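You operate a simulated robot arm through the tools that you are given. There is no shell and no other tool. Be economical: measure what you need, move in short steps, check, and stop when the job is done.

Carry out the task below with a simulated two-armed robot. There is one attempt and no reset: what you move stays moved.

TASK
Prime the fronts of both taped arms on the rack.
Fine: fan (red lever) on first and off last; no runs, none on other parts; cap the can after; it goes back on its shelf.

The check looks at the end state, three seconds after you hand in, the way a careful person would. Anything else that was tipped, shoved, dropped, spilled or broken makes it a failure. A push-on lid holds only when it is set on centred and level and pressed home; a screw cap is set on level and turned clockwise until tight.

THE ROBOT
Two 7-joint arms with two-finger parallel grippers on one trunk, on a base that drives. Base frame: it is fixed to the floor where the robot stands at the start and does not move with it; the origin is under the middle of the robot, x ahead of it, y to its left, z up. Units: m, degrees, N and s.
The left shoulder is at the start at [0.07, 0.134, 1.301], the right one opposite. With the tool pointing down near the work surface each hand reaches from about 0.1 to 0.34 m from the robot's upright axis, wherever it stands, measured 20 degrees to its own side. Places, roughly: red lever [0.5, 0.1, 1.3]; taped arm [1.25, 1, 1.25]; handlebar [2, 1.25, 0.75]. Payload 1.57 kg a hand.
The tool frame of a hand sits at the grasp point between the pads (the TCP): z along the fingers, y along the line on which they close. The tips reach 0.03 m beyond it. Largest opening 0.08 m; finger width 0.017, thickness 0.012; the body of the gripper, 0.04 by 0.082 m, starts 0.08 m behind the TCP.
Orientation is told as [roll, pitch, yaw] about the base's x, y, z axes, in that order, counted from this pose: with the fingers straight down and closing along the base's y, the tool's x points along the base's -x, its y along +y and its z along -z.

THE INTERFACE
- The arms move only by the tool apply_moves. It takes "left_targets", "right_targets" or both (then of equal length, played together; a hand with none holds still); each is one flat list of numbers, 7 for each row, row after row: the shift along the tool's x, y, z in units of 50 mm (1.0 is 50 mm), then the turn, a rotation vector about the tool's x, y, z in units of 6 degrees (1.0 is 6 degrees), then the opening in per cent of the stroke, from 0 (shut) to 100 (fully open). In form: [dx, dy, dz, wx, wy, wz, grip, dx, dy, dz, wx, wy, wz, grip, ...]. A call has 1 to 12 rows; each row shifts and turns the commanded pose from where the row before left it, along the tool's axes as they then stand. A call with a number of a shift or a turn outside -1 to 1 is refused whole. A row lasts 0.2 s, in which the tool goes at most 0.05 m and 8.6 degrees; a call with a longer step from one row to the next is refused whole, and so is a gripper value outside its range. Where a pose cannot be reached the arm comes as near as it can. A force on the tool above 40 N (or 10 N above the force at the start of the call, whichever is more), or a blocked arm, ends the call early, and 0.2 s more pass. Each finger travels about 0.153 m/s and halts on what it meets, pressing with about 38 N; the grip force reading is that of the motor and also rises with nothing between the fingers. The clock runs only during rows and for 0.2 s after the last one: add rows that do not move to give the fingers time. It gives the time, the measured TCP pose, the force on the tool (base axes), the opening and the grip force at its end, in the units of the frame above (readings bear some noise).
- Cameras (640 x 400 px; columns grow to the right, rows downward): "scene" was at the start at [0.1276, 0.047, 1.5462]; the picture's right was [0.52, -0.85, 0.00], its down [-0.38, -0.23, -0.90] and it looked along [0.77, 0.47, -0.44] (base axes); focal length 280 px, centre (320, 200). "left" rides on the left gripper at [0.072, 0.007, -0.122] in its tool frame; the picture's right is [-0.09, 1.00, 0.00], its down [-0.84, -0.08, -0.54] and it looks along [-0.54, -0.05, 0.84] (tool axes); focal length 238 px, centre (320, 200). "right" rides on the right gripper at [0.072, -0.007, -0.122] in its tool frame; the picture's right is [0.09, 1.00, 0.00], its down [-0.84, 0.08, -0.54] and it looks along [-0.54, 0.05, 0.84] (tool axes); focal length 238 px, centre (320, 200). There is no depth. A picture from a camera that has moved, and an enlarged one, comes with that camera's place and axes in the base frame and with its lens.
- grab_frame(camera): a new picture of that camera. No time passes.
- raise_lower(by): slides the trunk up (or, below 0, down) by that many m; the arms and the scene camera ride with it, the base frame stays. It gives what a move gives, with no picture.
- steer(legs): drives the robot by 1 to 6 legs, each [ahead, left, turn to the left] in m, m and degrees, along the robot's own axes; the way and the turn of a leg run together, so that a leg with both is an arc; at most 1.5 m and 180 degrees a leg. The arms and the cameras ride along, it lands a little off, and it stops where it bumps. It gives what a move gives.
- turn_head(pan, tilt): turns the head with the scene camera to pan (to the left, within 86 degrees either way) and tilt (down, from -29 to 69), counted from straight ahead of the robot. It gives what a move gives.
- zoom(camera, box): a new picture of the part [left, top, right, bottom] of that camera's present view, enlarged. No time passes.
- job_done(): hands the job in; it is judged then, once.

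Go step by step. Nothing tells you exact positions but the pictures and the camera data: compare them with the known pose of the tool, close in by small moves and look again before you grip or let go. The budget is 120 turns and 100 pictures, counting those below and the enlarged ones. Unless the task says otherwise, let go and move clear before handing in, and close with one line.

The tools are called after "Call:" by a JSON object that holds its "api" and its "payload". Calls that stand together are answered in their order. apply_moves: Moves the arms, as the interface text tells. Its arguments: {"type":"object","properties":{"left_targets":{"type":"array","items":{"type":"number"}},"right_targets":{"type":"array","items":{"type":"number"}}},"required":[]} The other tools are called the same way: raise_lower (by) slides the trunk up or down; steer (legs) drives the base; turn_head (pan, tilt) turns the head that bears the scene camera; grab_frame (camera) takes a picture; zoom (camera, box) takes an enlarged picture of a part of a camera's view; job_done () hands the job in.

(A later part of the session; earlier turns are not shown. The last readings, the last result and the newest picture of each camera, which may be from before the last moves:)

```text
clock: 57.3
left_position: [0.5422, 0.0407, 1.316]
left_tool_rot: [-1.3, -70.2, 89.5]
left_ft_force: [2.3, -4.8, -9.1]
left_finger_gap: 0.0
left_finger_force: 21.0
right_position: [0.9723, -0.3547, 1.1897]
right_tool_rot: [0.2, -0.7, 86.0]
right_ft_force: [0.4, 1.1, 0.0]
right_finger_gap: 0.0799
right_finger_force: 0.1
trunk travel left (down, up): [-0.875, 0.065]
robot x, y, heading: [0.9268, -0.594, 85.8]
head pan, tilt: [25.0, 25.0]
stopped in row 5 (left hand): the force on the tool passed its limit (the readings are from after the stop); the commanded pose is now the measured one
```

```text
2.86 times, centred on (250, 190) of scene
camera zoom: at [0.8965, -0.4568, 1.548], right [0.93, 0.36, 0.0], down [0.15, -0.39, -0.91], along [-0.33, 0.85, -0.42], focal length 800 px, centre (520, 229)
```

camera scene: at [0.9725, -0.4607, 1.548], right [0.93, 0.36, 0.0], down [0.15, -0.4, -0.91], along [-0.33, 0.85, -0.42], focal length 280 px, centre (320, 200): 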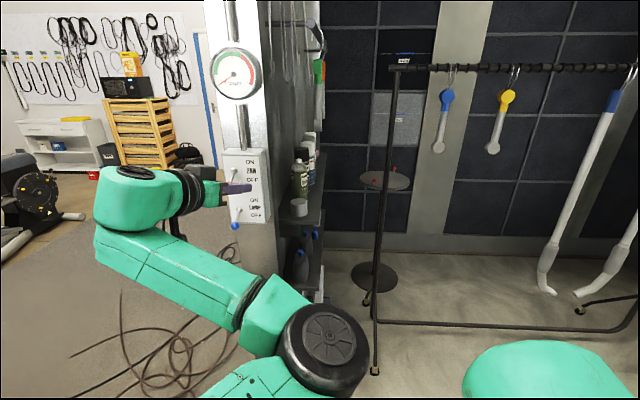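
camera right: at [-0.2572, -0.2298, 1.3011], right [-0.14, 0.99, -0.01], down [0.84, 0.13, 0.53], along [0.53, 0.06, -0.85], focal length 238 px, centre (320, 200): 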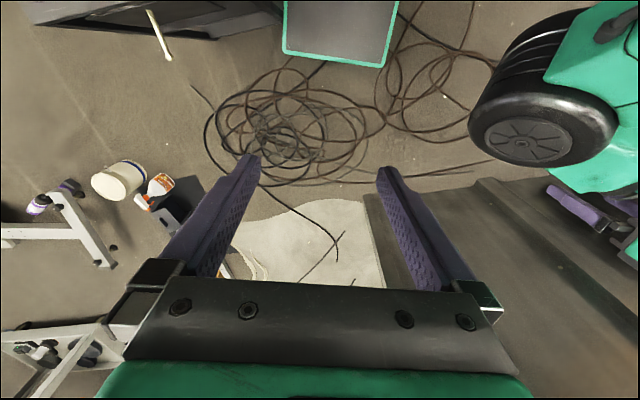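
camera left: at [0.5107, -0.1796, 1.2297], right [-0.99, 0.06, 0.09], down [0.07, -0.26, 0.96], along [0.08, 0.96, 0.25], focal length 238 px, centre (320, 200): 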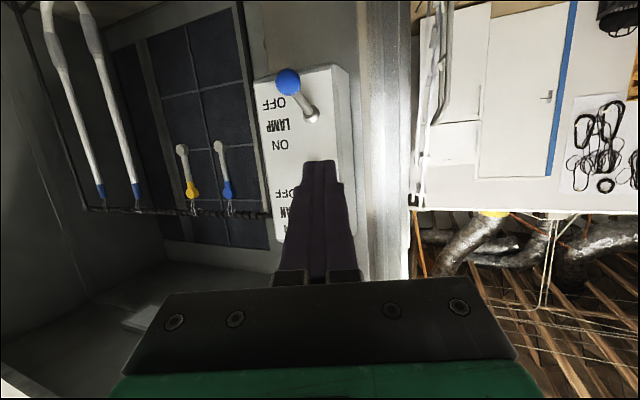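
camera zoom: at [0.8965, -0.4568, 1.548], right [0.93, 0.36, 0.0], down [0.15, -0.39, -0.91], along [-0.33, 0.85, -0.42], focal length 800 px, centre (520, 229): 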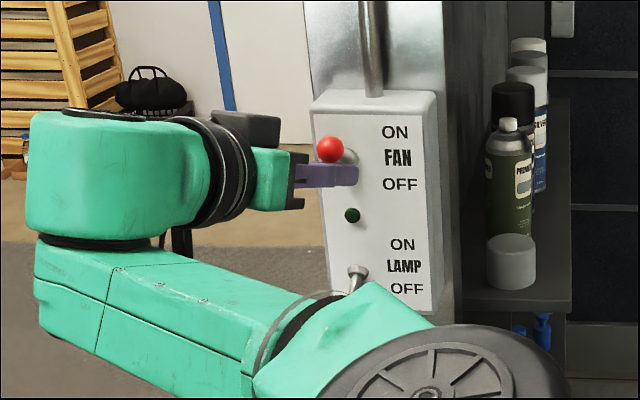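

The lever has risen, probably past horizontal, and the fingertip may be catching the collar. I'll retreat about 1 cm and continue up.

Call:
{"api": "apply_moves", "payload": {"left_targets": [0.07, 0, -0.23, 0, 0, 0, 0, -0.3, 0, -0.1, 0, 0, 0, 0, -0.3, 0, -0.1, 0, 0, 0, 0, -0.3, 0, -0.1, 0, 0, 0, 0, 0, 0, 0, 0, 0, 0, 0]}}

Call:
{"api": "zoom", "payload": {"camera": "scene", "box": [160, 60, 340, 200]}}

```text
clock: 58.0
left_position: [0.5412, 0.0323, 1.3227]
left_tool_rot: [-2.4, -68.7, 90.5]
left_ft_force: [-0.6, -2.1, -10.1]
left_finger_gap: 0.0
left_finger_force: 21.0
right_position: [0.9692, -0.3533, 1.1907]
right_tool_rot: [0.3, -0.7, 86.1]
right_ft_force: [-0.2, 0.1, -0.4]
right_finger_gap: 0.0798
right_finger_force: 0.1
trunk travel left (down, up): [-0.875, 0.065]
robot x, y, heading: [0.9277, -0.5916, 86.0]
head pan, tilt: [25.0, 25.0]
stopped in row 3 (left hand): the force on the tool passed its limit (the readings are from after the stop); the commanded pose is now the measured one
```

```text
2.86 times, centred on (250, 130) of scene
camera zoom: at [0.8949, -0.4551, 1.5479], right [0.93, 0.36, 0.0], down [0.15, -0.4, -0.91], along [-0.33, 0.85, -0.42], focal length 800 px, centre (520, 400)
```

zoom: 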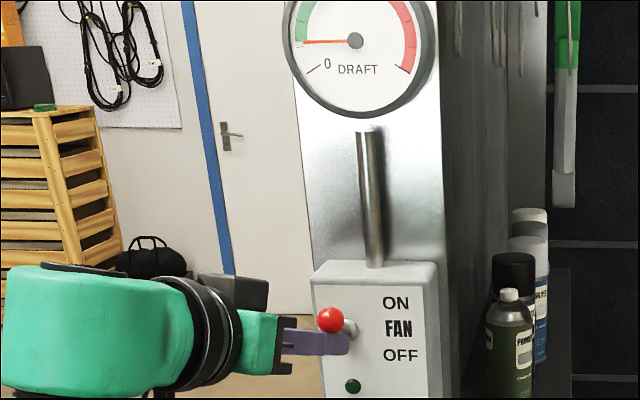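

The draft gauge has moved into the green, so the fan is running. I'll withdraw the hand and confirm.

Call:
{"api": "apply_moves", "payload": {"left_targets": [0.4, 0, 0.1, 0, 0, 0, 0, 0.25, 0, -0.9, 0, 0, 0, 0, 0.25, 0, -0.9, 0, 0, 0, 0, 0, 0, 0, 0, 0, 0, 0]}}

Call:
{"api": "zoom", "payload": {"camera": "scene", "box": [180, 40, 340, 200]}}

```text
clock: 59.0
left_position: [0.5397, -0.0647, 1.3133]
left_tool_rot: [-2.0, -69.0, 90.1]
left_ft_force: [0.5, 0.2, -0.5]
left_finger_gap: 0.0
left_finger_force: 21.3
right_position: [0.9726, -0.3529, 1.1894]
right_tool_rot: [0.4, -0.7, 86.1]
right_ft_force: [0.0, 0.5, 0.2]
right_finger_gap: 0.08
right_finger_force: 0.1
trunk travel left (down, up): [-0.875, 0.065]
robot x, y, heading: [0.9241, -0.591, 86.3]
head pan, tilt: [25.0, 25.0]
```

```text
2.50 times, centred on (260, 120) of scene
camera zoom: at [0.8978, -0.4557, 1.5479], right [0.93, 0.36, 0.0], down [0.15, -0.4, -0.91], along [-0.33, 0.85, -0.42], focal length 700 px, centre (470, 400)
```

zoom: 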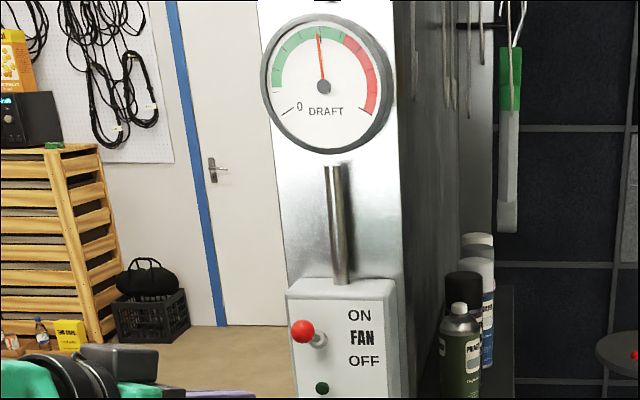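

The fan is on and the needle is in the green. The primer can stands near (0.46, 0.62) with its cap near (0.53, 0.45) on the booth's side shelf. I'll pitch the right hand forward as well, which gets its elbow out of the front.

Call:
{"api": "apply_moves", "payload": {"right_targets": [-0.6, -0.2, 0, 0, -1, 0, 100, -0.6, -0.2, 0.06, 0, -1, 0, 100, -0.59, -0.2, 0.12, 0, -1, 0, 100, -0.57, -0.2, 0.19, 0, -1, 0, 100, -0.55, -0.2, 0.24, 0, -1, 0, 100, -0.52, -0.2, 0.3, 0, -1, 0, 100, -0.49, -0.2, 0.35, 0, -1, 0, 100, -0.45, -0.2, 0.4, 0, -1, 0, 100, -0.4, -0.2, 0.45, 0, -1, 0, 100, -0.35, -0.2, 0.49, 0, -1, 0, 100, -0.3, -0.2, 0.52, 0, -1, 0, 100, -0.24, -0.2, 0.55, 0, -1, 0, 100]}}

Call:
{"api": "apply_moves", "payload": {"left_targets": [0, -0.9, 0, 0, 0, 0, 0, 0, -0.9, 0, 0, 0, 0, 0, 0, -0.9, 0, 0, 0, 0, 0, 0, -0.9, 0, 0, 0, 0, 0]}}

Call:
{"api": "turn_head", "payload": {"pan": 0, "tilt": 35}}

Call:
{"api": "grab_frame", "payload": {"camera": "scene"}}

```text
clock: 61.5
left_position: [0.5401, -0.0636, 1.3132]
left_tool_rot: [-1.9, -69.0, 90.0]
left_ft_force: [0.8, 0.1, -0.4]
left_finger_gap: 0.0001
left_finger_force: 21.3
right_position: [1.1088, 0.0107, 1.1985]
right_tool_rot: [1.0, -72.8, 85.1]
right_ft_force: [0.0, -0.5, 0.5]
right_finger_gap: 0.0802
right_finger_force: 0.1
right hand out of reach, approached as far as the arm can: row 2, 3, 4
trunk travel left (down, up): [-0.875, 0.065]
robot x, y, heading: [0.9317, -0.592, 86.1]
head pan, tilt: [25.0, 25.0]
```

```text
clock: 62.5
left_position: [0.6872, -0.0711, 1.3815]
left_tool_rot: [-1.6, -68.7, 89.9]
left_ft_force: [-0.2, 0.0, 0.2]
left_finger_gap: 0.0002
left_finger_force: 20.8
left hand out of reach, approached as far as the arm can: row 1, 2, 3, 4
right_position: [1.1104, 0.0106, 1.1996]
right_tool_rot: [1.3, -72.8, 84.9]
right_ft_force: [0.5, 0.2, 0.2]
right_finger_gap: 0.0798
right_finger_force: 0.1
trunk travel left (down, up): [-0.875, 0.065]
robot x, y, heading: [0.9287, -0.5925, 86.2]
head pan, tilt: [25.0, 25.0]
```

```text
clock: 63.4
left_position: [0.6836, -0.0706, 1.3795]
left_tool_rot: [-1.8, -68.9, 90.2]
left_ft_force: [0.2, -0.3, 0.5]
left_finger_gap: 0.0001
left_finger_force: 20.6
right_position: [1.1079, 0.0103, 1.2002]
right_tool_rot: [1.1, -72.6, 85.1]
right_ft_force: [0.0, 0.0, 0.0]
right_finger_gap: 0.08
right_finger_force: 0.0
trunk travel left (down, up): [-0.875, 0.065]
robot x, y, heading: [0.9308, -0.594, 86.0]
head pan, tilt: [0.0, 35.0]
```

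```text
65 pictures are left
camera scene: at [0.9364, -0.4551, 1.5323], right [1.0, -0.07, 0.0], down [-0.04, -0.57, -0.82], along [0.06, 0.82, -0.57], focal length 280 px, centre (320, 200)
```

scene: 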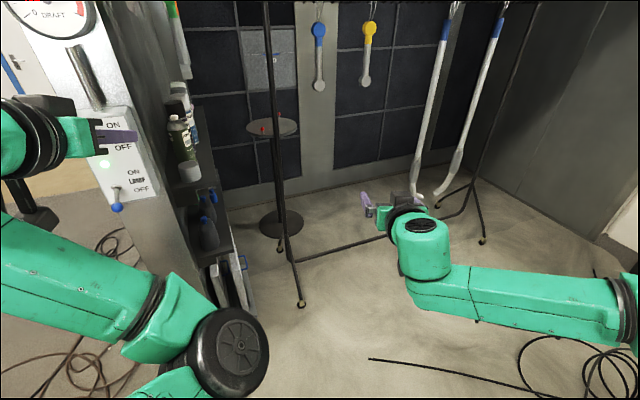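

The reach geometry is tight, so I need the primer can's nozzle direction first. I'll zoom on the can from here.

Call:
{"api": "zoom", "payload": {"camera": "scene", "box": [155, 80, 225, 190]}}

Call:
{"api": "zoom", "payload": {"camera": "left", "box": [0, 0, 640, 400]}}

```text
3.64 times, centred on (190, 135) of scene
camera zoom: at [0.9364, -0.4551, 1.5323], right [1.0, -0.07, 0.0], down [-0.04, -0.57, -0.82], along [0.06, 0.82, -0.57], focal length 1018 px, centre (793, 436)
```

zoom: 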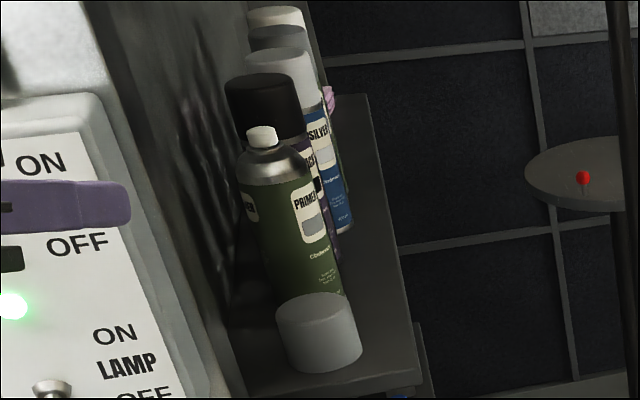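

```text
1.00 times, centred on (320, 200) of left
camera zoom: at [0.6723, -0.2106, 1.3567], right [-1.0, 0.06, 0.07], down [0.06, -0.2, 0.98], along [0.08, 0.98, 0.2], focal length 238 px, centre (320, 200)
```

zoom: 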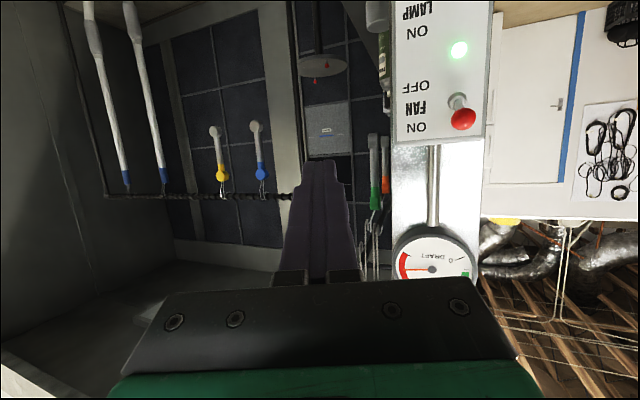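

The green fan light is lit. Before entering I'll fold the left arm down out of the way: first rotate the fingers down, then lower the hand.

Call:
{"api": "apply_moves", "payload": {"left_targets": [0.39, 0.15, -0.17, 0, 1, 0, 0, 0.41, 0.15, -0.13, 0, 1, 0, 0, 0.41, 0.15, -0.09, 0, 1, 0, 0, 0.42, 0.15, -0.04, 0, 1, 0, 0, 0.42, 0.15, 0, 0, 1, 0, 0, 0.42, 0.15, 0.04, 0, 1, 0, 0, 0.41, 0.15, 0.09, 0, 1, 0, 0, 0.41, 0.15, 0.13, 0, 1, 0, 0, 0.39, 0.15, 0.17, 0, 1, 0, 0, 0.37, 0.15, 0.21, 0, 1, 0, 0, 0.35, 0.15, 0.25, 0, 1, 0, 0, 0.32, 0.15, 0.28, 0, 0.5, 0, 0]}}

Call:
{"api": "apply_moves", "payload": {"left_targets": [0, 0, 0.9, 0, 0, 0, 0, 0, 0, 0.9, 0, 0, 0, 0, 0, 0, 0.9, 0, 0, 0, 0, 0, 0, 0.9, 0, 0, 0, 0, 0, 0, 0.9, 0, 0, 0, 0, 0, 0, 0.9, 0, 0, 0, 0, 0, 0, 0.9, 0, 0, 0, 0, 0, 0, 0.9, 0, 0, 0, 0, 0.2, 0, 0.9, 0, 0, 0, 0, 0.2, 0, 0.9, 0, 0, 0, 0, 0.2, 0, 0.9, 0, 0, 0, 0, 0.2, 0, 0.9, 0, 0, 0, 0]}}

Call:
{"api": "turn_head", "payload": {"pan": 30, "tilt": 50}}

Call:
{"api": "grab_frame", "payload": {"camera": "scene"}}

```text
clock: 66.0
left_position: [0.5465, -0.1914, 1.1811]
left_tool_rot: [-0.8, 0.0, 88.1]
left_ft_force: [-0.1, -0.7, 0.0]
left_finger_gap: 0.0005
left_finger_force: 21.5
left hand out of reach, approached as far as the arm can: row 2, 3, 4, 5
right_position: [1.1072, 0.011, 1.1994]
right_tool_rot: [1.1, -72.7, 85.1]
right_ft_force: [-0.7, -0.6, 0.9]
right_finger_gap: 0.08
right_finger_force: 0.2
trunk travel left (down, up): [-0.875, 0.065]
robot x, y, heading: [0.9302, -0.5938, 86.2]
head pan, tilt: [0.0, 35.0]
```

```text
clock: 68.6
left_position: [0.5544, -0.2356, 0.6533]
left_tool_rot: [-0.6, 0.0, 88.3]
left_ft_force: [-0.9, 0.2, -0.3]
left_finger_gap: 0.0
left_finger_force: 21.2
left hand out of reach, approached as far as the arm can: row 12
right_position: [1.1054, 0.0089, 1.2002]
right_tool_rot: [0.9, -72.8, 85.3]
right_ft_force: [-1.1, -0.6, -0.4]
right_finger_gap: 0.0802
right_finger_force: 0.0
trunk travel left (down, up): [-0.875, 0.065]
robot x, y, heading: [0.9275, -0.5878, 86.2]
head pan, tilt: [0.0, 35.0]
```

```text
clock: 69.6
left_position: [0.557, -0.2331, 0.6538]
left_tool_rot: [-0.7, -0.2, 88.2]
left_ft_force: [-0.2, -0.5, -0.3]
left_finger_gap: 0.0
left_finger_force: 21.5
right_position: [1.1088, 0.0098, 1.199]
right_tool_rot: [1.1, -72.7, 84.9]
right_ft_force: [0.2, 0.1, 0.0]
right_finger_gap: 0.0799
right_finger_force: 0.0
trunk travel left (down, up): [-0.875, 0.065]
robot x, y, heading: [0.9264, -0.5917, 86.2]
head pan, tilt: [30.0, 50.0]
```

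```text
62 pictures are left
camera scene: at [0.8973, -0.4735, 1.5106], right [0.9, 0.44, 0.0], down [0.34, -0.69, -0.64], along [-0.28, 0.58, -0.77], focal length 280 px, centre (320, 200)
```

scene: 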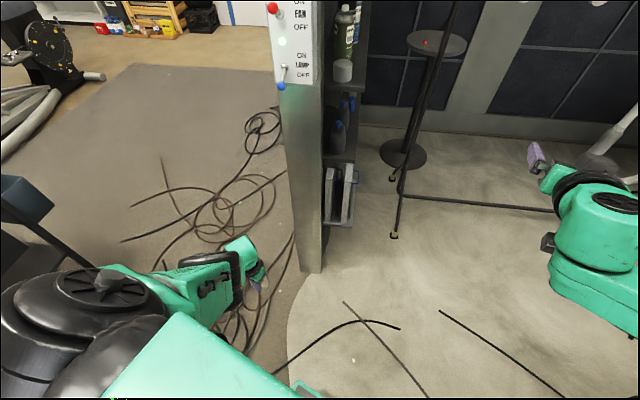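

The left arm is down. I'll pull it closer to the body and then view it.

Call:
{"api": "apply_moves", "payload": {"left_targets": [0.8, -0.2, 0, 0, 0, 0, 0, 0.8, -0.2, 0, 0, 0, 0, 0, 0.8, -0.2, 0, 0, 0, 0, 0, 0.8, -0.2, 0, 0, 0, 0, 0, 0.8, -0.2, 0, 0, 0, 0, 0]}}

Call:
{"api": "steer", "payload": {"legs": [[0.3, -0.1, 0]]}}

Call:
{"api": "grab_frame", "payload": {"camera": "scene"}}

```text
clock: 70.8
left_position: [0.6025, -0.4365, 0.6536]
left_tool_rot: [-0.8, -0.1, 88.1]
left_ft_force: [0.0, -0.1, -0.6]
left_finger_gap: 0.0001
left_finger_force: 21.4
right_position: [1.1082, 0.0086, 1.2001]
right_tool_rot: [1.3, -72.8, 85.0]
right_ft_force: [0.3, -0.6, 0.2]
right_finger_gap: 0.0801
right_finger_force: 0.0
trunk travel left (down, up): [-0.875, 0.065]
robot x, y, heading: [0.9271, -0.5911, 86.0]
head pan, tilt: [30.0, 50.0]
```

```text
clock: 72.9
left_position: [0.7234, -0.1427, 0.6533]
left_tool_rot: [-0.7, -0.1, 87.9]
left_ft_force: [0.0, 0.7, 0.0]
left_finger_gap: 0.0
left_finger_force: 21.4
right_position: [1.2314, 0.3, 1.1997]
right_tool_rot: [1.0, -72.8, 84.8]
right_ft_force: [-0.3, 0.0, -0.4]
right_finger_gap: 0.0799
right_finger_force: 0.1
trunk travel left (down, up): [-0.875, 0.065]
robot x, y, heading: [1.0511, -0.299, 85.7]
head pan, tilt: [30.0, 50.0]
```

```text
61 pictures are left
camera scene: at [1.018, -0.1832, 1.5107], right [0.9, 0.44, 0.0], down [0.33, -0.69, -0.64], along [-0.28, 0.58, -0.77], focal length 280 px, centre (320, 200)
```

scene: 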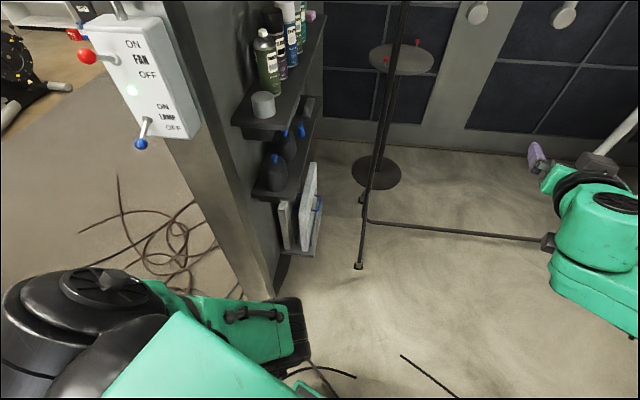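

I have a good view now: the can is about (0.52, 0.495) with its top at z≈1.225, and the cap is about (0.576, 0.373). I'll zoom on them.

Call:
{"api": "zoom", "payload": {"camera": "scene", "box": [220, 0, 340, 130]}}

```text
3.08 times, centred on (280, 65) of scene
camera zoom: at [1.018, -0.1832, 1.5107], right [0.9, 0.44, 0.0], down [0.33, -0.69, -0.64], along [-0.28, 0.58, -0.77], focal length 861 px, centre (443, 615)
```

zoom: 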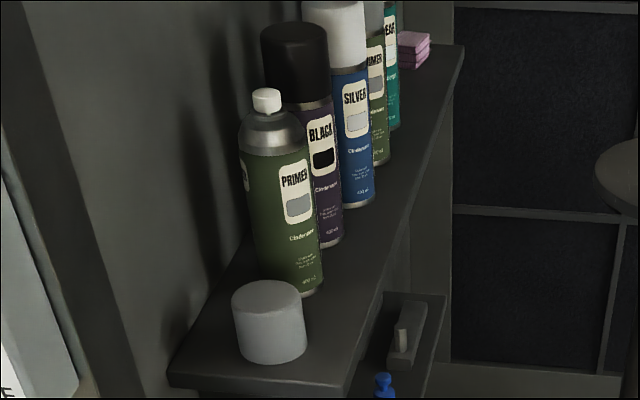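

Call:
{"api": "zoom", "payload": {"camera": "scene", "box": [248, 22, 284, 46]}}

```text
16.00 times, centred on (266, 34) of scene
camera zoom: at [1.018, -0.1832, 1.5107], right [0.9, 0.44, 0.0], down [0.33, -0.69, -0.64], along [-0.28, 0.58, -0.77], focal length 4478 px, centre (1184, 2856)
```

zoom: 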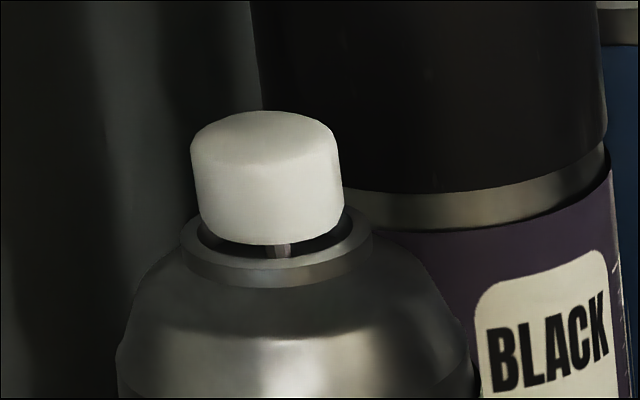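

No orifice shows on this side, so it faces the far side or the wall; I'll check it in hand. I'll level the right hand at z≈1.14 and turn to heading 140.

Call:
{"api": "apply_moves", "payload": {"right_targets": [0, 0, 0, 0, -0.95, 0, 100, 0, 0, 0, 0, -0.95, 0, 100, 0, 0, 0, 0, -0.95, 0, 100, 0.55, 0, 0, 0, 0, 0, 100, 0.55, 0, 0, 0, 0, 0, 100, 0, 0, 0, 0, 0, 0, 100]}}

Call:
{"api": "steer", "payload": {"legs": [[0, 0, 54]]}}

Call:
{"api": "turn_head", "payload": {"pan": -5, "tilt": 40}}

Call:
{"api": "grab_frame", "payload": {"camera": "scene"}}

```text
clock: 74.3
left_position: [0.7231, -0.1426, 0.6534]
left_tool_rot: [-0.7, -0.2, 87.9]
left_ft_force: [-0.4, -0.9, 0.0]
left_finger_gap: 0.0001
left_finger_force: 21.3
right_position: [1.2325, 0.3009, 1.1443]
right_tool_rot: [65.7, -89.6, 20.2]
right_ft_force: [0.0, -0.1, -0.7]
right_finger_gap: 0.08
right_finger_force: 0.0
trunk travel left (down, up): [-0.875, 0.065]
robot x, y, heading: [1.0455, -0.2988, 86.1]
head pan, tilt: [30.0, 50.0]
```

```text
clock: 77.1
left_position: [0.7291, -0.47, 0.6538]
left_tool_rot: [-0.7, -0.1, 141.7]
left_ft_force: [-0.3, -1.0, 0.5]
left_finger_gap: 0.0
left_finger_force: 21.8
right_position: [0.6719, 0.2028, 1.1442]
right_tool_rot: [65.9, -89.6, 73.7]
right_ft_force: [-0.8, -0.4, 0.1]
right_finger_gap: 0.0801
right_finger_force: 0.1
trunk travel left (down, up): [-0.875, 0.065]
robot x, y, heading: [1.049, -0.2989, 139.9]
head pan, tilt: [30.0, 50.0]
```

```text
clock: 78.1
left_position: [0.73, -0.4685, 0.6538]
left_tool_rot: [-0.7, -0.1, 141.7]
left_ft_force: [-0.3, -0.7, -0.9]
left_finger_gap: 0.0
left_finger_force: 21.7
right_position: [0.6716, 0.2022, 1.1453]
right_tool_rot: [65.3, -89.6, 74.4]
right_ft_force: [-0.9, -0.4, -0.2]
right_finger_gap: 0.0798
right_finger_force: 0.0
trunk travel left (down, up): [-0.875, 0.065]
robot x, y, heading: [1.0509, -0.3, 139.6]
head pan, tilt: [-5.0, 40.0]
```

```text
58 pictures are left
camera scene: at [0.9506, -0.2078, 1.5247], right [0.71, 0.7, 0.0], down [0.45, -0.46, -0.77], along [-0.54, 0.54, -0.64], focal length 280 px, centre (320, 200)
```

scene: 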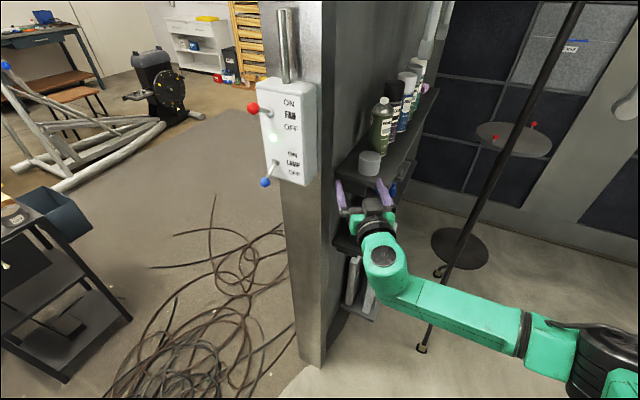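

The hand projects exactly where expected, so the camera data are good. A wrist view will give a better fix on the can.

Call:
{"api": "grab_frame", "payload": {"camera": "right"}}

Call:
{"api": "zoom", "payload": {"camera": "scene", "box": [320, 80, 460, 220]}}

```text
57 pictures are left
camera right: at [0.769, 0.1282, 1.0724], right [-0.65, -0.76, -0.09], down [0.36, -0.41, 0.84], along [-0.67, 0.51, 0.54], focal length 238 px, centre (320, 200)
```

right: 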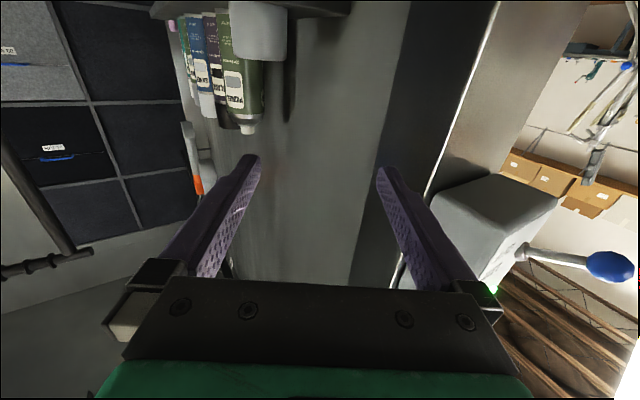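

```text
2.86 times, centred on (390, 150) of scene
camera zoom: at [0.9506, -0.2078, 1.5247], right [0.71, 0.7, 0.0], down [0.45, -0.46, -0.77], along [-0.54, 0.54, -0.64], focal length 800 px, centre (120, 343)
```

zoom: 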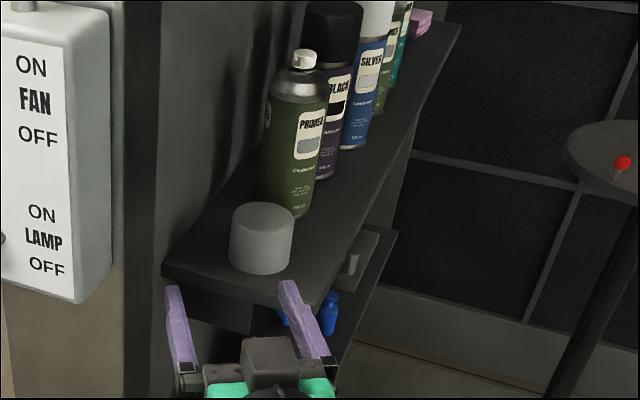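

The can axis now fixes well at (0.499, 0.528) with top z≈1.217 and shelf z≈1.04; the cap is near (0.55, 0.416) with top 1.083. I'll move sideways and approach to about 12 cm short.

Call:
{"api": "steer", "payload": {"legs": [[0, -0.137, 0], [0.22, 0, 0]]}}

Call:
{"api": "zoom", "payload": {"camera": "scene", "box": [250, 60, 470, 260]}}

Call:
{"api": "grab_frame", "payload": {"camera": "right"}}

```text
clock: 80.7
left_position: [0.6523, -0.2244, 0.6539]
left_tool_rot: [-0.8, -0.1, 141.7]
left_ft_force: [-0.7, -0.3, -0.3]
left_finger_gap: 0.0
left_finger_force: 21.6
right_position: [0.5952, 0.4462, 1.1468]
right_tool_rot: [78.1, -89.6, 61.5]
right_ft_force: [0.5, 0.1, 0.0]
right_finger_gap: 0.0804
right_finger_force: 0.0
trunk travel left (down, up): [-0.875, 0.065]
robot x, y, heading: [0.9734, -0.0504, 139.8]
head pan, tilt: [-5.0, 40.0]
```

```text
2.00 times, centred on (360, 160) of scene
camera zoom: at [0.8745, 0.0372, 1.5249], right [0.71, 0.7, 0.0], down [0.45, -0.46, -0.77], along [-0.54, 0.55, -0.64], focal length 560 px, centre (240, 280)
```

zoom: 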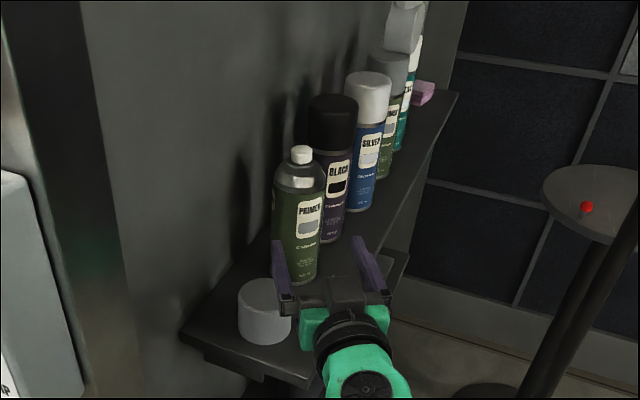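

```text
54 pictures are left
camera right: at [0.6926, 0.3736, 1.0731], right [-0.65, -0.76, -0.09], down [0.36, -0.41, 0.84], along [-0.67, 0.51, 0.54], focal length 238 px, centre (320, 200)
```

right: 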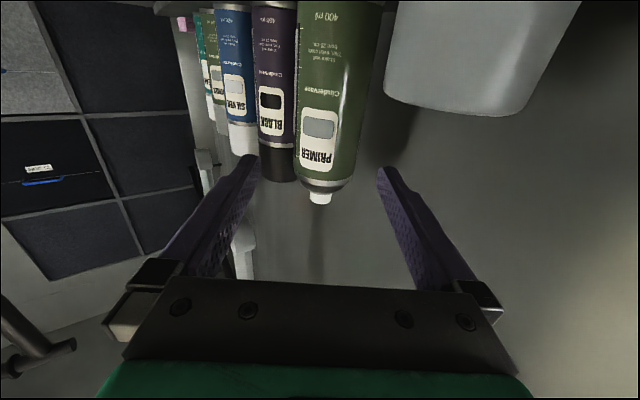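

The can is centred between the fingers, about 0.117 m ahead. I'll extend the arm straight forward.

Call:
{"api": "apply_moves", "payload": {"right_targets": [0.1, 0, 0.78, 0, 0, 0, 100, 0.1, 0, 0.78, 0, 0, 0, 100, 0, 0, 0.4, 0, 0, 0, 100, 0, 0, 0, 0, 0, 0, 100]}}

Call:
{"api": "zoom", "payload": {"camera": "scene", "box": [270, 80, 410, 220]}}

Call:
{"api": "grab_frame", "payload": {"camera": "right"}}

```text
clock: 81.7
left_position: [0.6512, -0.2241, 0.6549]
left_tool_rot: [-0.7, -0.1, 141.8]
left_ft_force: [-0.1, 0.4, 0.0]
left_finger_gap: 0.0
left_finger_force: 21.0
right_position: [0.5204, 0.5101, 1.1375]
right_tool_rot: [110.1, -89.6, 29.5]
right_ft_force: [-2.2, 2.7, 14.5]
right_finger_gap: 0.0801
right_finger_force: 0.0
trunk travel left (down, up): [-0.875, 0.065]
robot x, y, heading: [0.9698, -0.0552, 139.6]
head pan, tilt: [-5.0, 40.0]
```

```text
2.86 times, centred on (340, 150) of scene
camera zoom: at [0.8743, 0.0367, 1.5252], right [0.71, 0.7, 0.0], down [0.45, -0.46, -0.77], along [-0.54, 0.55, -0.64], focal length 800 px, centre (263, 343)
```

zoom: 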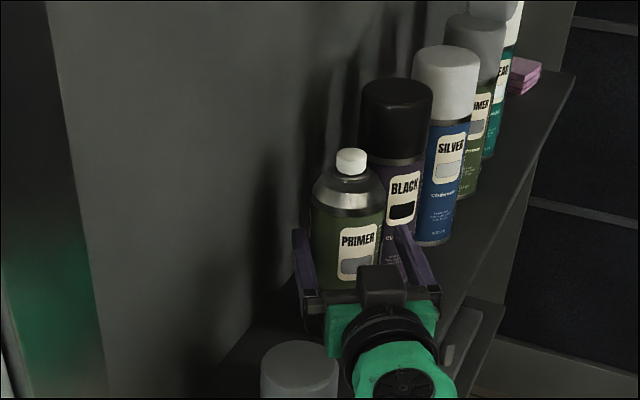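

```text
52 pictures are left
camera right: at [0.6172, 0.4369, 1.0645], right [-0.65, -0.76, -0.08], down [0.37, -0.41, 0.84], along [-0.67, 0.51, 0.54], focal length 238 px, centre (320, 200)
```

right: 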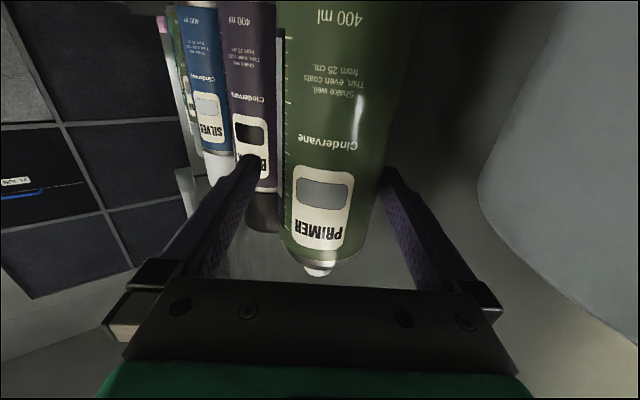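

There's a 14 N upward push, so the wrist camera is likely touching the shelf. The label says to shake well, and to spray thin even coats from 25 cm. I'll raise slightly and go the last 2 cm.

Call:
{"api": "apply_moves", "payload": {"right_targets": [-0.35, 0, 0, 0, 0, 0, 100, 0, 0, 0.4, 0, 0, 0, 100, 0, 0, 0, 0, 0, 0, 100]}}

Call:
{"api": "grab_frame", "payload": {"camera": "right"}}

```text
clock: 82.5
left_position: [0.651, -0.2235, 0.6541]
left_tool_rot: [-0.7, 0.0, 141.7]
left_ft_force: [-0.5, 0.0, -0.6]
left_finger_gap: 0.0002
left_finger_force: 21.7
right_position: [0.5039, 0.5254, 1.151]
right_tool_rot: [57.2, -89.7, 82.4]
right_ft_force: [0.5, 0.9, 0.2]
right_finger_gap: 0.08
right_finger_force: 0.0
trunk travel left (down, up): [-0.875, 0.065]
robot x, y, heading: [0.9716, -0.0562, 139.8]
head pan, tilt: [-5.0, 40.0]
```

```text
51 pictures are left
camera right: at [0.6017, 0.4512, 1.0787], right [-0.65, -0.76, -0.09], down [0.36, -0.4, 0.84], along [-0.67, 0.51, 0.54], focal length 238 px, centre (320, 200)
```

right: 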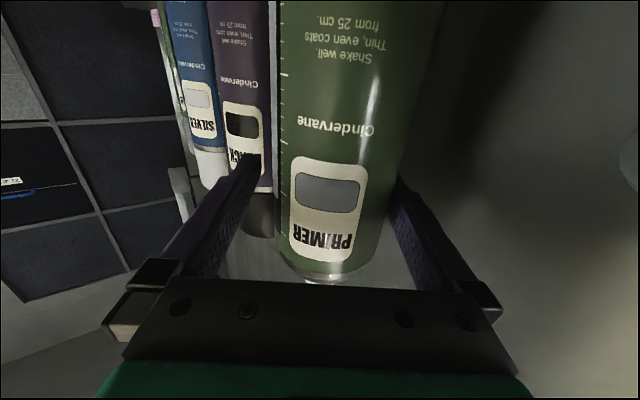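

The can is between the fingers. I'll nudge 3 mm to centre on it and close gently.

Call:
{"api": "apply_moves", "payload": {"right_targets": [0, 0.06, 0, 0, 0, 0, 100, 0, 0, 0, 0, 0, 0, 92, 0, 0, 0, 0, 0, 0, 85, 0, 0, 0, 0, 0, 0, 78, 0, 0, 0, 0, 0, 0, 65, 0, 0, 0, 0, 0, 0, 50, 0, 0, 0, 0, 0, 0, 50]}}

Call:
{"api": "zoom", "payload": {"camera": "scene", "box": [270, 80, 410, 220]}}

```text
clock: 84.1
left_position: [0.6512, -0.2243, 0.6537]
left_tool_rot: [-0.6, -0.2, 141.6]
left_ft_force: [-0.4, 0.6, -0.6]
left_finger_gap: 0.0
left_finger_force: 21.3
right_position: [0.5035, 0.5221, 1.1508]
right_tool_rot: [62.7, -89.7, 76.8]
right_ft_force: [-1.0, -1.3, 0.7]
right_finger_gap: 0.065
right_finger_force: 38.0
trunk travel left (down, up): [-0.875, 0.065]
robot x, y, heading: [0.9714, -0.0573, 139.7]
head pan, tilt: [-5.0, 40.0]
```

```text
2.86 times, centred on (340, 150) of scene
camera zoom: at [0.8725, 0.0379, 1.5247], right [0.71, 0.7, 0.0], down [0.45, -0.46, -0.77], along [-0.54, 0.55, -0.64], focal length 800 px, centre (263, 343)
```

zoom: 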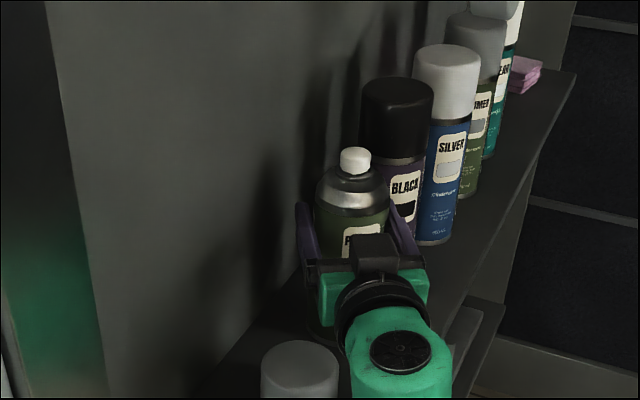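

The can is gripped (gap 0.065). I'll lift it 13 cm and back away.

Call:
{"api": "apply_moves", "payload": {"right_targets": [-0.6, 0, 0, 0, 0, 0, 50, -0.7, 0, 0, 0, 0, 0, 50, -0.7, 0, 0, 0, 0, 0, 50, -0.6, 0, 0, 0, 0, 0, 50, 0, 0, 0, 0, 0, 0, 50]}}

Call:
{"api": "steer", "payload": {"legs": [[-0.32, 0, 0]]}}

Call:
{"api": "grab_frame", "payload": {"camera": "scene"}}

```text
clock: 85.3
left_position: [0.6521, -0.2228, 0.6537]
left_tool_rot: [-0.6, 0.0, 141.6]
left_ft_force: [0.0, -0.2, 0.2]
left_finger_gap: 0.0
left_finger_force: 21.5
right_position: [0.5014, 0.5239, 1.2818]
right_tool_rot: [55.0, -89.5, 84.6]
right_ft_force: [-0.5, -0.5, -3.8]
right_finger_gap: 0.0651
right_finger_force: 38.0
trunk travel left (down, up): [-0.875, 0.065]
robot x, y, heading: [0.9717, -0.0516, 139.4]
head pan, tilt: [-5.0, 40.0]
```

```text
clock: 87.5
left_position: [0.8944, -0.4306, 0.6541]
left_tool_rot: [-0.7, 0.1, 141.8]
left_ft_force: [-0.8, -0.9, -0.3]
left_finger_gap: 0.0001
left_finger_force: 21.0
right_position: [0.7435, 0.3179, 1.2792]
right_tool_rot: [47.1, -89.5, 92.6]
right_ft_force: [-0.4, 0.8, -3.5]
right_finger_gap: 0.0652
right_finger_force: 37.8
trunk travel left (down, up): [-0.875, 0.065]
robot x, y, heading: [1.2133, -0.2621, 139.6]
head pan, tilt: [-5.0, 40.0]
```

```text
49 pictures are left
camera scene: at [1.1142, -0.1664, 1.5244], right [0.71, 0.7, 0.0], down [0.45, -0.46, -0.76], along [-0.54, 0.54, -0.64], focal length 280 px, centre (320, 200)
```

scene: 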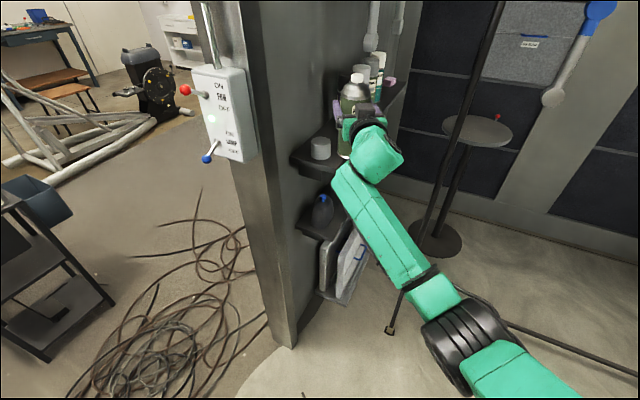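

The can is held. I'll turn right to face the rack with the can short of it, and look.

Call:
{"api": "steer", "payload": {"legs": [[0, 0, -30]]}}

Call:
{"api": "turn_head", "payload": {"pan": 0, "tilt": 15}}

Call:
{"api": "grab_frame", "payload": {"camera": "scene"}}

Call:
{"api": "grab_frame", "payload": {"camera": "right"}}

```text
clock: 89.3
left_position: [0.8532, -0.2494, 0.6536]
left_tool_rot: [-0.7, 0.0, 111.9]
left_ft_force: [-0.7, 0.2, 0.2]
left_finger_gap: 0.0001
left_finger_force: 21.6
right_position: [1.0954, 0.4739, 1.2809]
right_tool_rot: [53.0, -89.6, 56.6]
right_ft_force: [-0.1, -0.2, -3.5]
right_finger_gap: 0.0652
right_finger_force: 38.2
trunk travel left (down, up): [-0.875, 0.065]
robot x, y, heading: [1.2113, -0.2624, 109.8]
head pan, tilt: [-5.0, 40.0]
```

```text
clock: 90.2
left_position: [0.8531, -0.2478, 0.6537]
left_tool_rot: [-0.6, 0.0, 112.0]
left_ft_force: [-0.7, 0.3, -0.1]
left_finger_gap: 0.0
left_finger_force: 21.7
right_position: [1.0945, 0.4737, 1.2802]
right_tool_rot: [53.6, -89.7, 56.2]
right_ft_force: [0.0, -0.4, -4.1]
right_finger_gap: 0.0651
right_finger_force: 38.3
trunk travel left (down, up): [-0.875, 0.065]
robot x, y, heading: [1.2148, -0.2602, 109.8]
head pan, tilt: [0.0, 15.0]
```

```text
48 pictures are left
camera scene: at [1.1658, -0.1253, 1.5641], right [0.94, 0.34, 0.0], down [0.09, -0.25, -0.97], along [-0.33, 0.91, -0.26], focal length 280 px, centre (320, 200)
```

scene: 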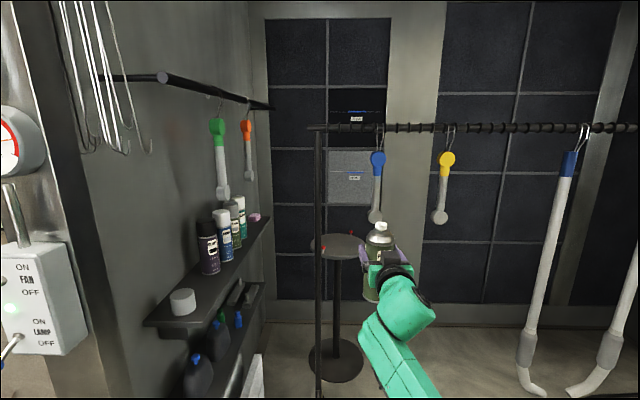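

```text
47 pictures are left
camera right: at [1.1423, 0.3613, 1.2085], right [-0.94, -0.34, -0.09], down [0.11, -0.53, 0.84], along [-0.33, 0.78, 0.54], focal length 238 px, centre (320, 200)
```

right: 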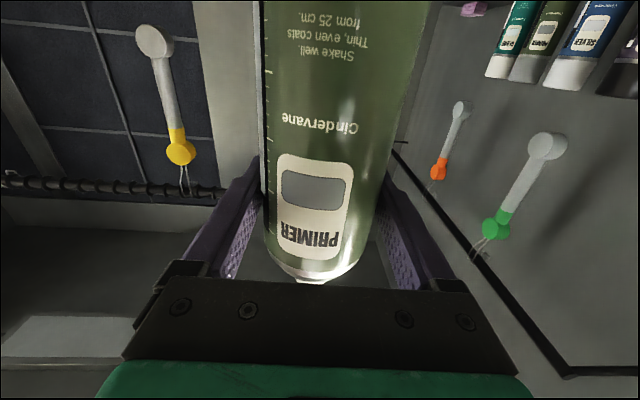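

The rack is square-on now. The blue arm's boss is at about (1.02, 0.88, 1.45) and the yellow's at (1.25, 0.96, 1.445), with end discs at z≈1.235. I'll bring the left arm back up to inspect and press the nozzle.

Call:
{"api": "apply_moves", "payload": {"left_targets": [-0.8, 0.2, 0, 0, 0, 0, 0, -0.8, 0.2, 0, 0, 0, 0, 0, -0.8, 0.2, 0, 0, 0, 0, 0, -0.8, 0.2, 0, 0, 0, 0, 0, -0.8, 0.2, 0, 0, 0, 0, 0, 0, 0, -0.9, 0, 0, 0, 0, 0, 0, -0.9, 0, 0, 0, 0, 0, 0, -0.9, 0, 0, 0, 0, 0, 0, -0.9, 0, 0, 0, 0, 0, 0, -0.9, 0, 0, 0, 0, 0, 0, -0.9, 0, 0, 0, 0, 0, 0, -0.9, 0, 0, 0, 0]}}

Call:
{"api": "apply_moves", "payload": {"left_targets": [0, 0, -0.9, 0, 0, 0, 0, 0, 0, -0.9, 0, 0, 0, 0, 0, 0, -0.9, 0, 0, 0, 0, 0, 0, -0.9, 0, 0, 0, 0, -0.3, 0, -0.2, 0, -1, 0, 0, -0.36, 0, -0.2, 0, -1, 0, 0, -0.37, 0, -0.15, 0, -1, 0, 0, -0.4, 0, -0.1, 0, -1, 0, 0, -0.41, 0, -0.05, 0, -1, 0, 0, -0.42, 0, 0, 0, -1, 0, 0, -0.42, 0, 0.05, 0, -1, 0, 0, -0.42, 0, 0.1, 0, -1, 0, 0]}}

Call:
{"api": "grab_frame", "payload": {"camera": "left"}}

Call:
{"api": "turn_head", "payload": {"pan": 10, "tilt": 35}}

Call:
{"api": "grab_frame", "payload": {"camera": "scene"}}

```text
clock: 92.8
left_position: [0.7303, -0.0826, 0.9699]
left_tool_rot: [-0.8, 0.0, 111.9]
left_ft_force: [1.4, -0.1, 0.6]
left_finger_gap: 0.0
left_finger_force: 21.4
right_position: [1.0948, 0.4744, 1.2805]
right_tool_rot: [58.5, -89.7, 51.4]
right_ft_force: [0.9, 0.0, -4.7]
right_finger_gap: 0.0653
right_finger_force: 37.8
trunk travel left (down, up): [-0.875, 0.065]
robot x, y, heading: [1.2155, -0.2613, 110.0]
head pan, tilt: [0.0, 15.0]
```

```text
clock: 95.4
left_position: [0.6716, 0.0446, 1.2337]
left_tool_rot: [-1.4, -48.2, 113.0]
left_ft_force: [0.1, -0.3, 0.3]
left_finger_gap: 0.0001
left_finger_force: 21.2
right_position: [1.0945, 0.4741, 1.2798]
right_tool_rot: [50.1, -89.6, 59.7]
right_ft_force: [0.3, -0.4, -4.0]
right_finger_gap: 0.0647
right_finger_force: 38.0
trunk travel left (down, up): [-0.875, 0.065]
robot x, y, heading: [1.2152, -0.2613, 109.6]
head pan, tilt: [0.0, 15.0]
```

```text
46 pictures are left
camera left: at [0.7172, -0.0867, 1.2609], right [-0.95, -0.32, 0.05], down [0.0, 0.17, 0.99], along [-0.32, 0.93, -0.16], focal length 238 px, centre (320, 200)
```

left: 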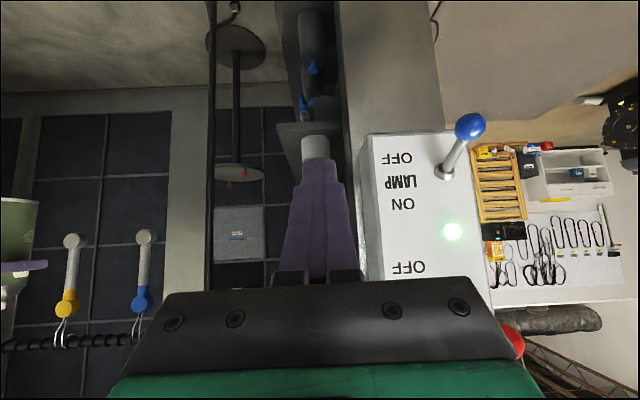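

```text
clock: 96.3
left_position: [0.6732, 0.0437, 1.2332]
left_tool_rot: [-1.2, -47.8, 112.9]
left_ft_force: [0.6, -0.1, 0.0]
left_finger_gap: 0.0
left_finger_force: 21.4
right_position: [1.0946, 0.473, 1.2811]
right_tool_rot: [53.8, -89.6, 56.1]
right_ft_force: [-0.3, 0.5, -3.7]
right_finger_gap: 0.0649
right_finger_force: 38.3
trunk travel left (down, up): [-0.875, 0.065]
robot x, y, heading: [1.2163, -0.2569, 109.8]
head pan, tilt: [10.0, 35.0]
```

```text
45 pictures are left
camera scene: at [1.1536, -0.1368, 1.5322], right [0.87, 0.5, 0.0], down [0.28, -0.5, -0.82], along [-0.41, 0.71, -0.57], focal length 280 px, centre (320, 200)
```

scene: 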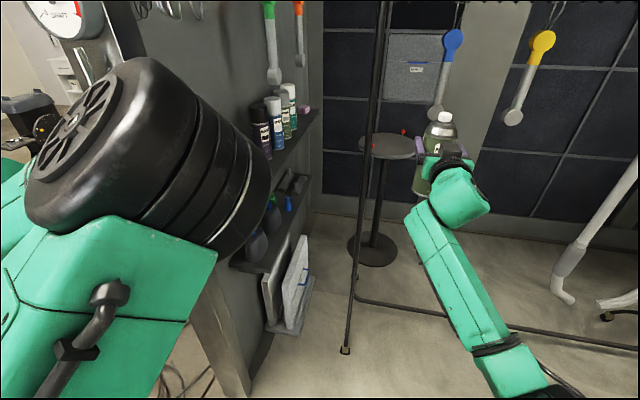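

The left hand is up at the left side. I'll swing it inward to the right while turning its fingers inward, giving its camera a side view of the nozzle.

Call:
{"api": "apply_moves", "payload": {"left_targets": [0, -0.7, 0, 0.74, 0, 0.66, 0, -0.05, -0.7, 0.05, 0.74, 0, 0.66, 0, -0.1, -0.68, 0.11, 0.74, 0, 0.66, 0, -0.14, -0.67, 0.16, 0.74, 0, 0.66, 0, -0.19, -0.64, 0.21, 0.74, 0, 0.66, 0, -0.23, -0.61, 0.26, 0.74, 0, 0.66, 0, -0.27, -0.57, 0.3, 0.74, 0, 0.66, 0, -0.31, -0.52, 0.35, 0.74, 0, 0.66, 0]}}

Call:
{"api": "grab_frame", "payload": {"camera": "left"}}

Call:
{"api": "grab_frame", "payload": {"camera": "scene"}}

```text
clock: 98.1
left_position: [0.8777, 0.137, 1.2499]
left_tool_rot: [-1.4, -49.0, 65.4]
left_ft_force: [-0.2, -0.3, 0.8]
left_finger_gap: 0.0
left_finger_force: 21.0
left hand out of reach, approached as far as the arm can: row 6, 7, 8
right_position: [1.0946, 0.4751, 1.2802]
right_tool_rot: [51.4, -89.5, 58.4]
right_ft_force: [0.3, 0.1, -3.5]
right_finger_gap: 0.0651
right_finger_force: 37.6
trunk travel left (down, up): [-0.875, 0.065]
robot x, y, heading: [1.2153, -0.2598, 109.5]
head pan, tilt: [10.0, 35.0]
```

```text
44 pictures are left
camera left: at [0.8095, 0.015, 1.2736], right [-0.87, 0.49, 0.05], down [0.12, 0.1, 0.99], along [0.48, 0.87, -0.14], focal length 238 px, centre (320, 200)
```

left: 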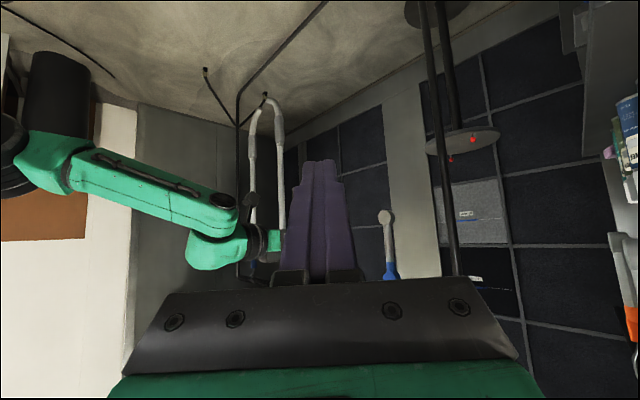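

```text
43 pictures are left
camera scene: at [1.1536, -0.1359, 1.5321], right [0.87, 0.5, 0.0], down [0.29, -0.5, -0.82], along [-0.41, 0.71, -0.57], focal length 280 px, centre (320, 200)
```

scene: 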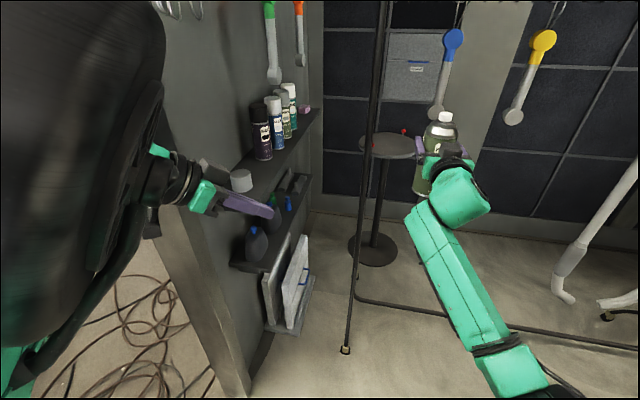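

The left fingers hide the can in that view. I'll raise the left hand so its camera looks past the fingertips at the nozzle.

Call:
{"api": "apply_moves", "payload": {"left_targets": [-0.6, 0, -0.52, 0, 0, 0, 0, -0.6, 0, -0.52, 0, 0, 0, 0, -0.6, 0, -0.52, 0, 0, 0, 0, -0.6, 0, -0.52, 0, 0, 0, 0]}}

Call:
{"api": "grab_frame", "payload": {"camera": "left"}}

```text
clock: 99.1
left_position: [0.873, 0.137, 1.4021]
left_tool_rot: [-3.1, -49.0, 66.8]
left_ft_force: [-1.0, 0.2, 1.1]
left_finger_gap: 0.0
left_finger_force: 21.5
right_position: [1.0952, 0.4733, 1.2806]
right_tool_rot: [56.9, -89.6, 52.9]
right_ft_force: [-0.2, 0.3, -4.6]
right_finger_gap: 0.0651
right_finger_force: 38.0
trunk travel left (down, up): [-0.875, 0.065]
robot x, y, heading: [1.2172, -0.2606, 109.9]
head pan, tilt: [10.0, 35.0]
```

```text
42 pictures are left
camera left: at [0.8047, 0.0148, 1.4263], right [-0.87, 0.49, 0.03], down [0.1, 0.11, 0.99], along [0.48, 0.87, -0.14], focal length 238 px, centre (320, 200)
```

left: 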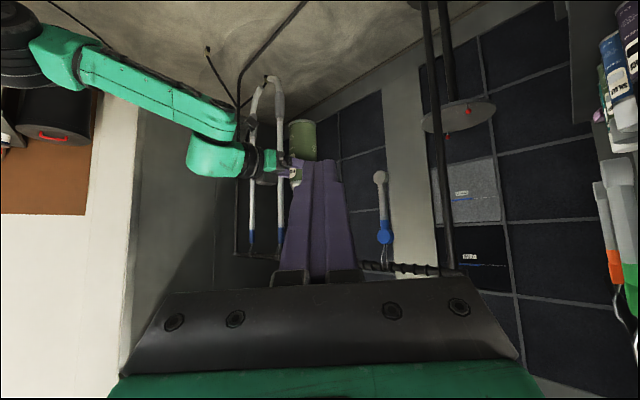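

Call:
{"api": "apply_moves", "payload": {"right_targets": [0.8, 0, 0, 0, 0, 0, 50, 0.8, 0, 0, 0, 0, 0, 50, 0.8, 0, 0, 0, 0, 0, 50]}}

Call:
{"api": "zoom", "payload": {"camera": "left", "box": [260, 70, 360, 170]}}

```text
clock: 99.9
left_position: [0.8714, 0.1376, 1.4016]
left_tool_rot: [-3.0, -49.0, 66.7]
left_ft_force: [0.1, -0.2, 0.2]
left_finger_gap: 0.0
left_finger_force: 21.2
right_position: [1.0923, 0.473, 1.1609]
right_tool_rot: [50.5, -89.5, 59.5]
right_ft_force: [0.6, 1.2, -3.7]
right_finger_gap: 0.0647
right_finger_force: 38.0
trunk travel left (down, up): [-0.875, 0.065]
robot x, y, heading: [1.2158, -0.2623, 109.8]
head pan, tilt: [10.0, 35.0]
```

```text
4.00 times, centred on (310, 120) of left
camera zoom: at [0.8035, 0.015, 1.4261], right [-0.87, 0.48, 0.04], down [0.1, 0.11, 0.99], along [0.48, 0.87, -0.14], focal length 953 px, centre (360, 520)
```

zoom: 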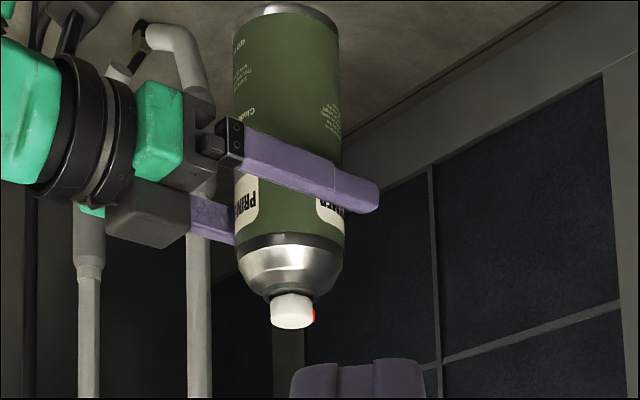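

A red orifice shows at the nozzle's right limb. I'll zoom closer to measure its azimuth.

Call:
{"api": "zoom", "payload": {"camera": "left", "box": [296, 110, 316, 124]}}

```text
16.00 times, centred on (306, 117) of left
camera zoom: at [0.8035, 0.015, 1.4261], right [-0.87, 0.48, 0.04], down [0.1, 0.11, 0.99], along [0.48, 0.87, -0.14], focal length 3814 px, centre (544, 1528)
```

zoom: 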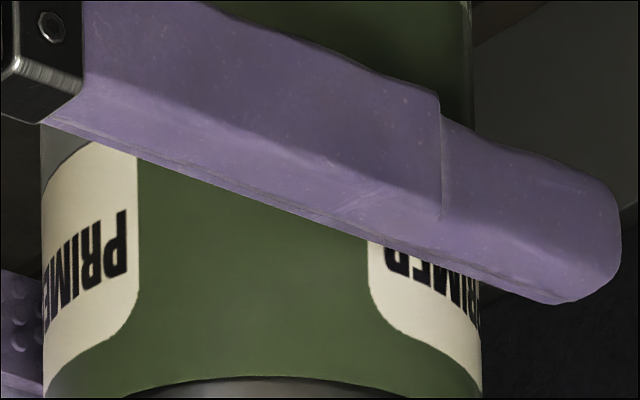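

Call:
{"api": "zoom", "payload": {"camera": "left", "box": [291, 138, 317, 154]}}

```text
16.00 times, centred on (304, 146) of left
camera zoom: at [0.8035, 0.015, 1.4261], right [-0.87, 0.48, 0.04], down [0.1, 0.11, 0.99], along [0.48, 0.87, -0.14], focal length 3814 px, centre (576, 1064)
```

zoom: 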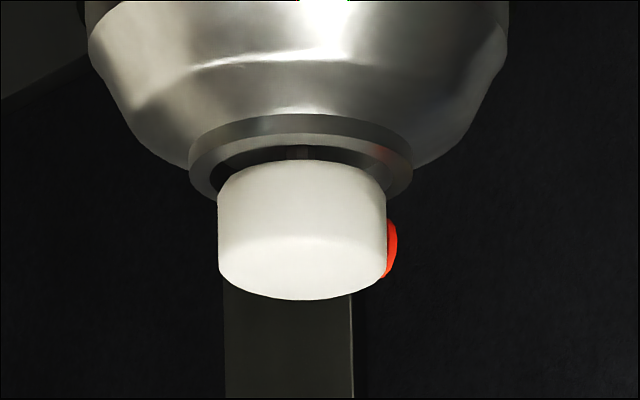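

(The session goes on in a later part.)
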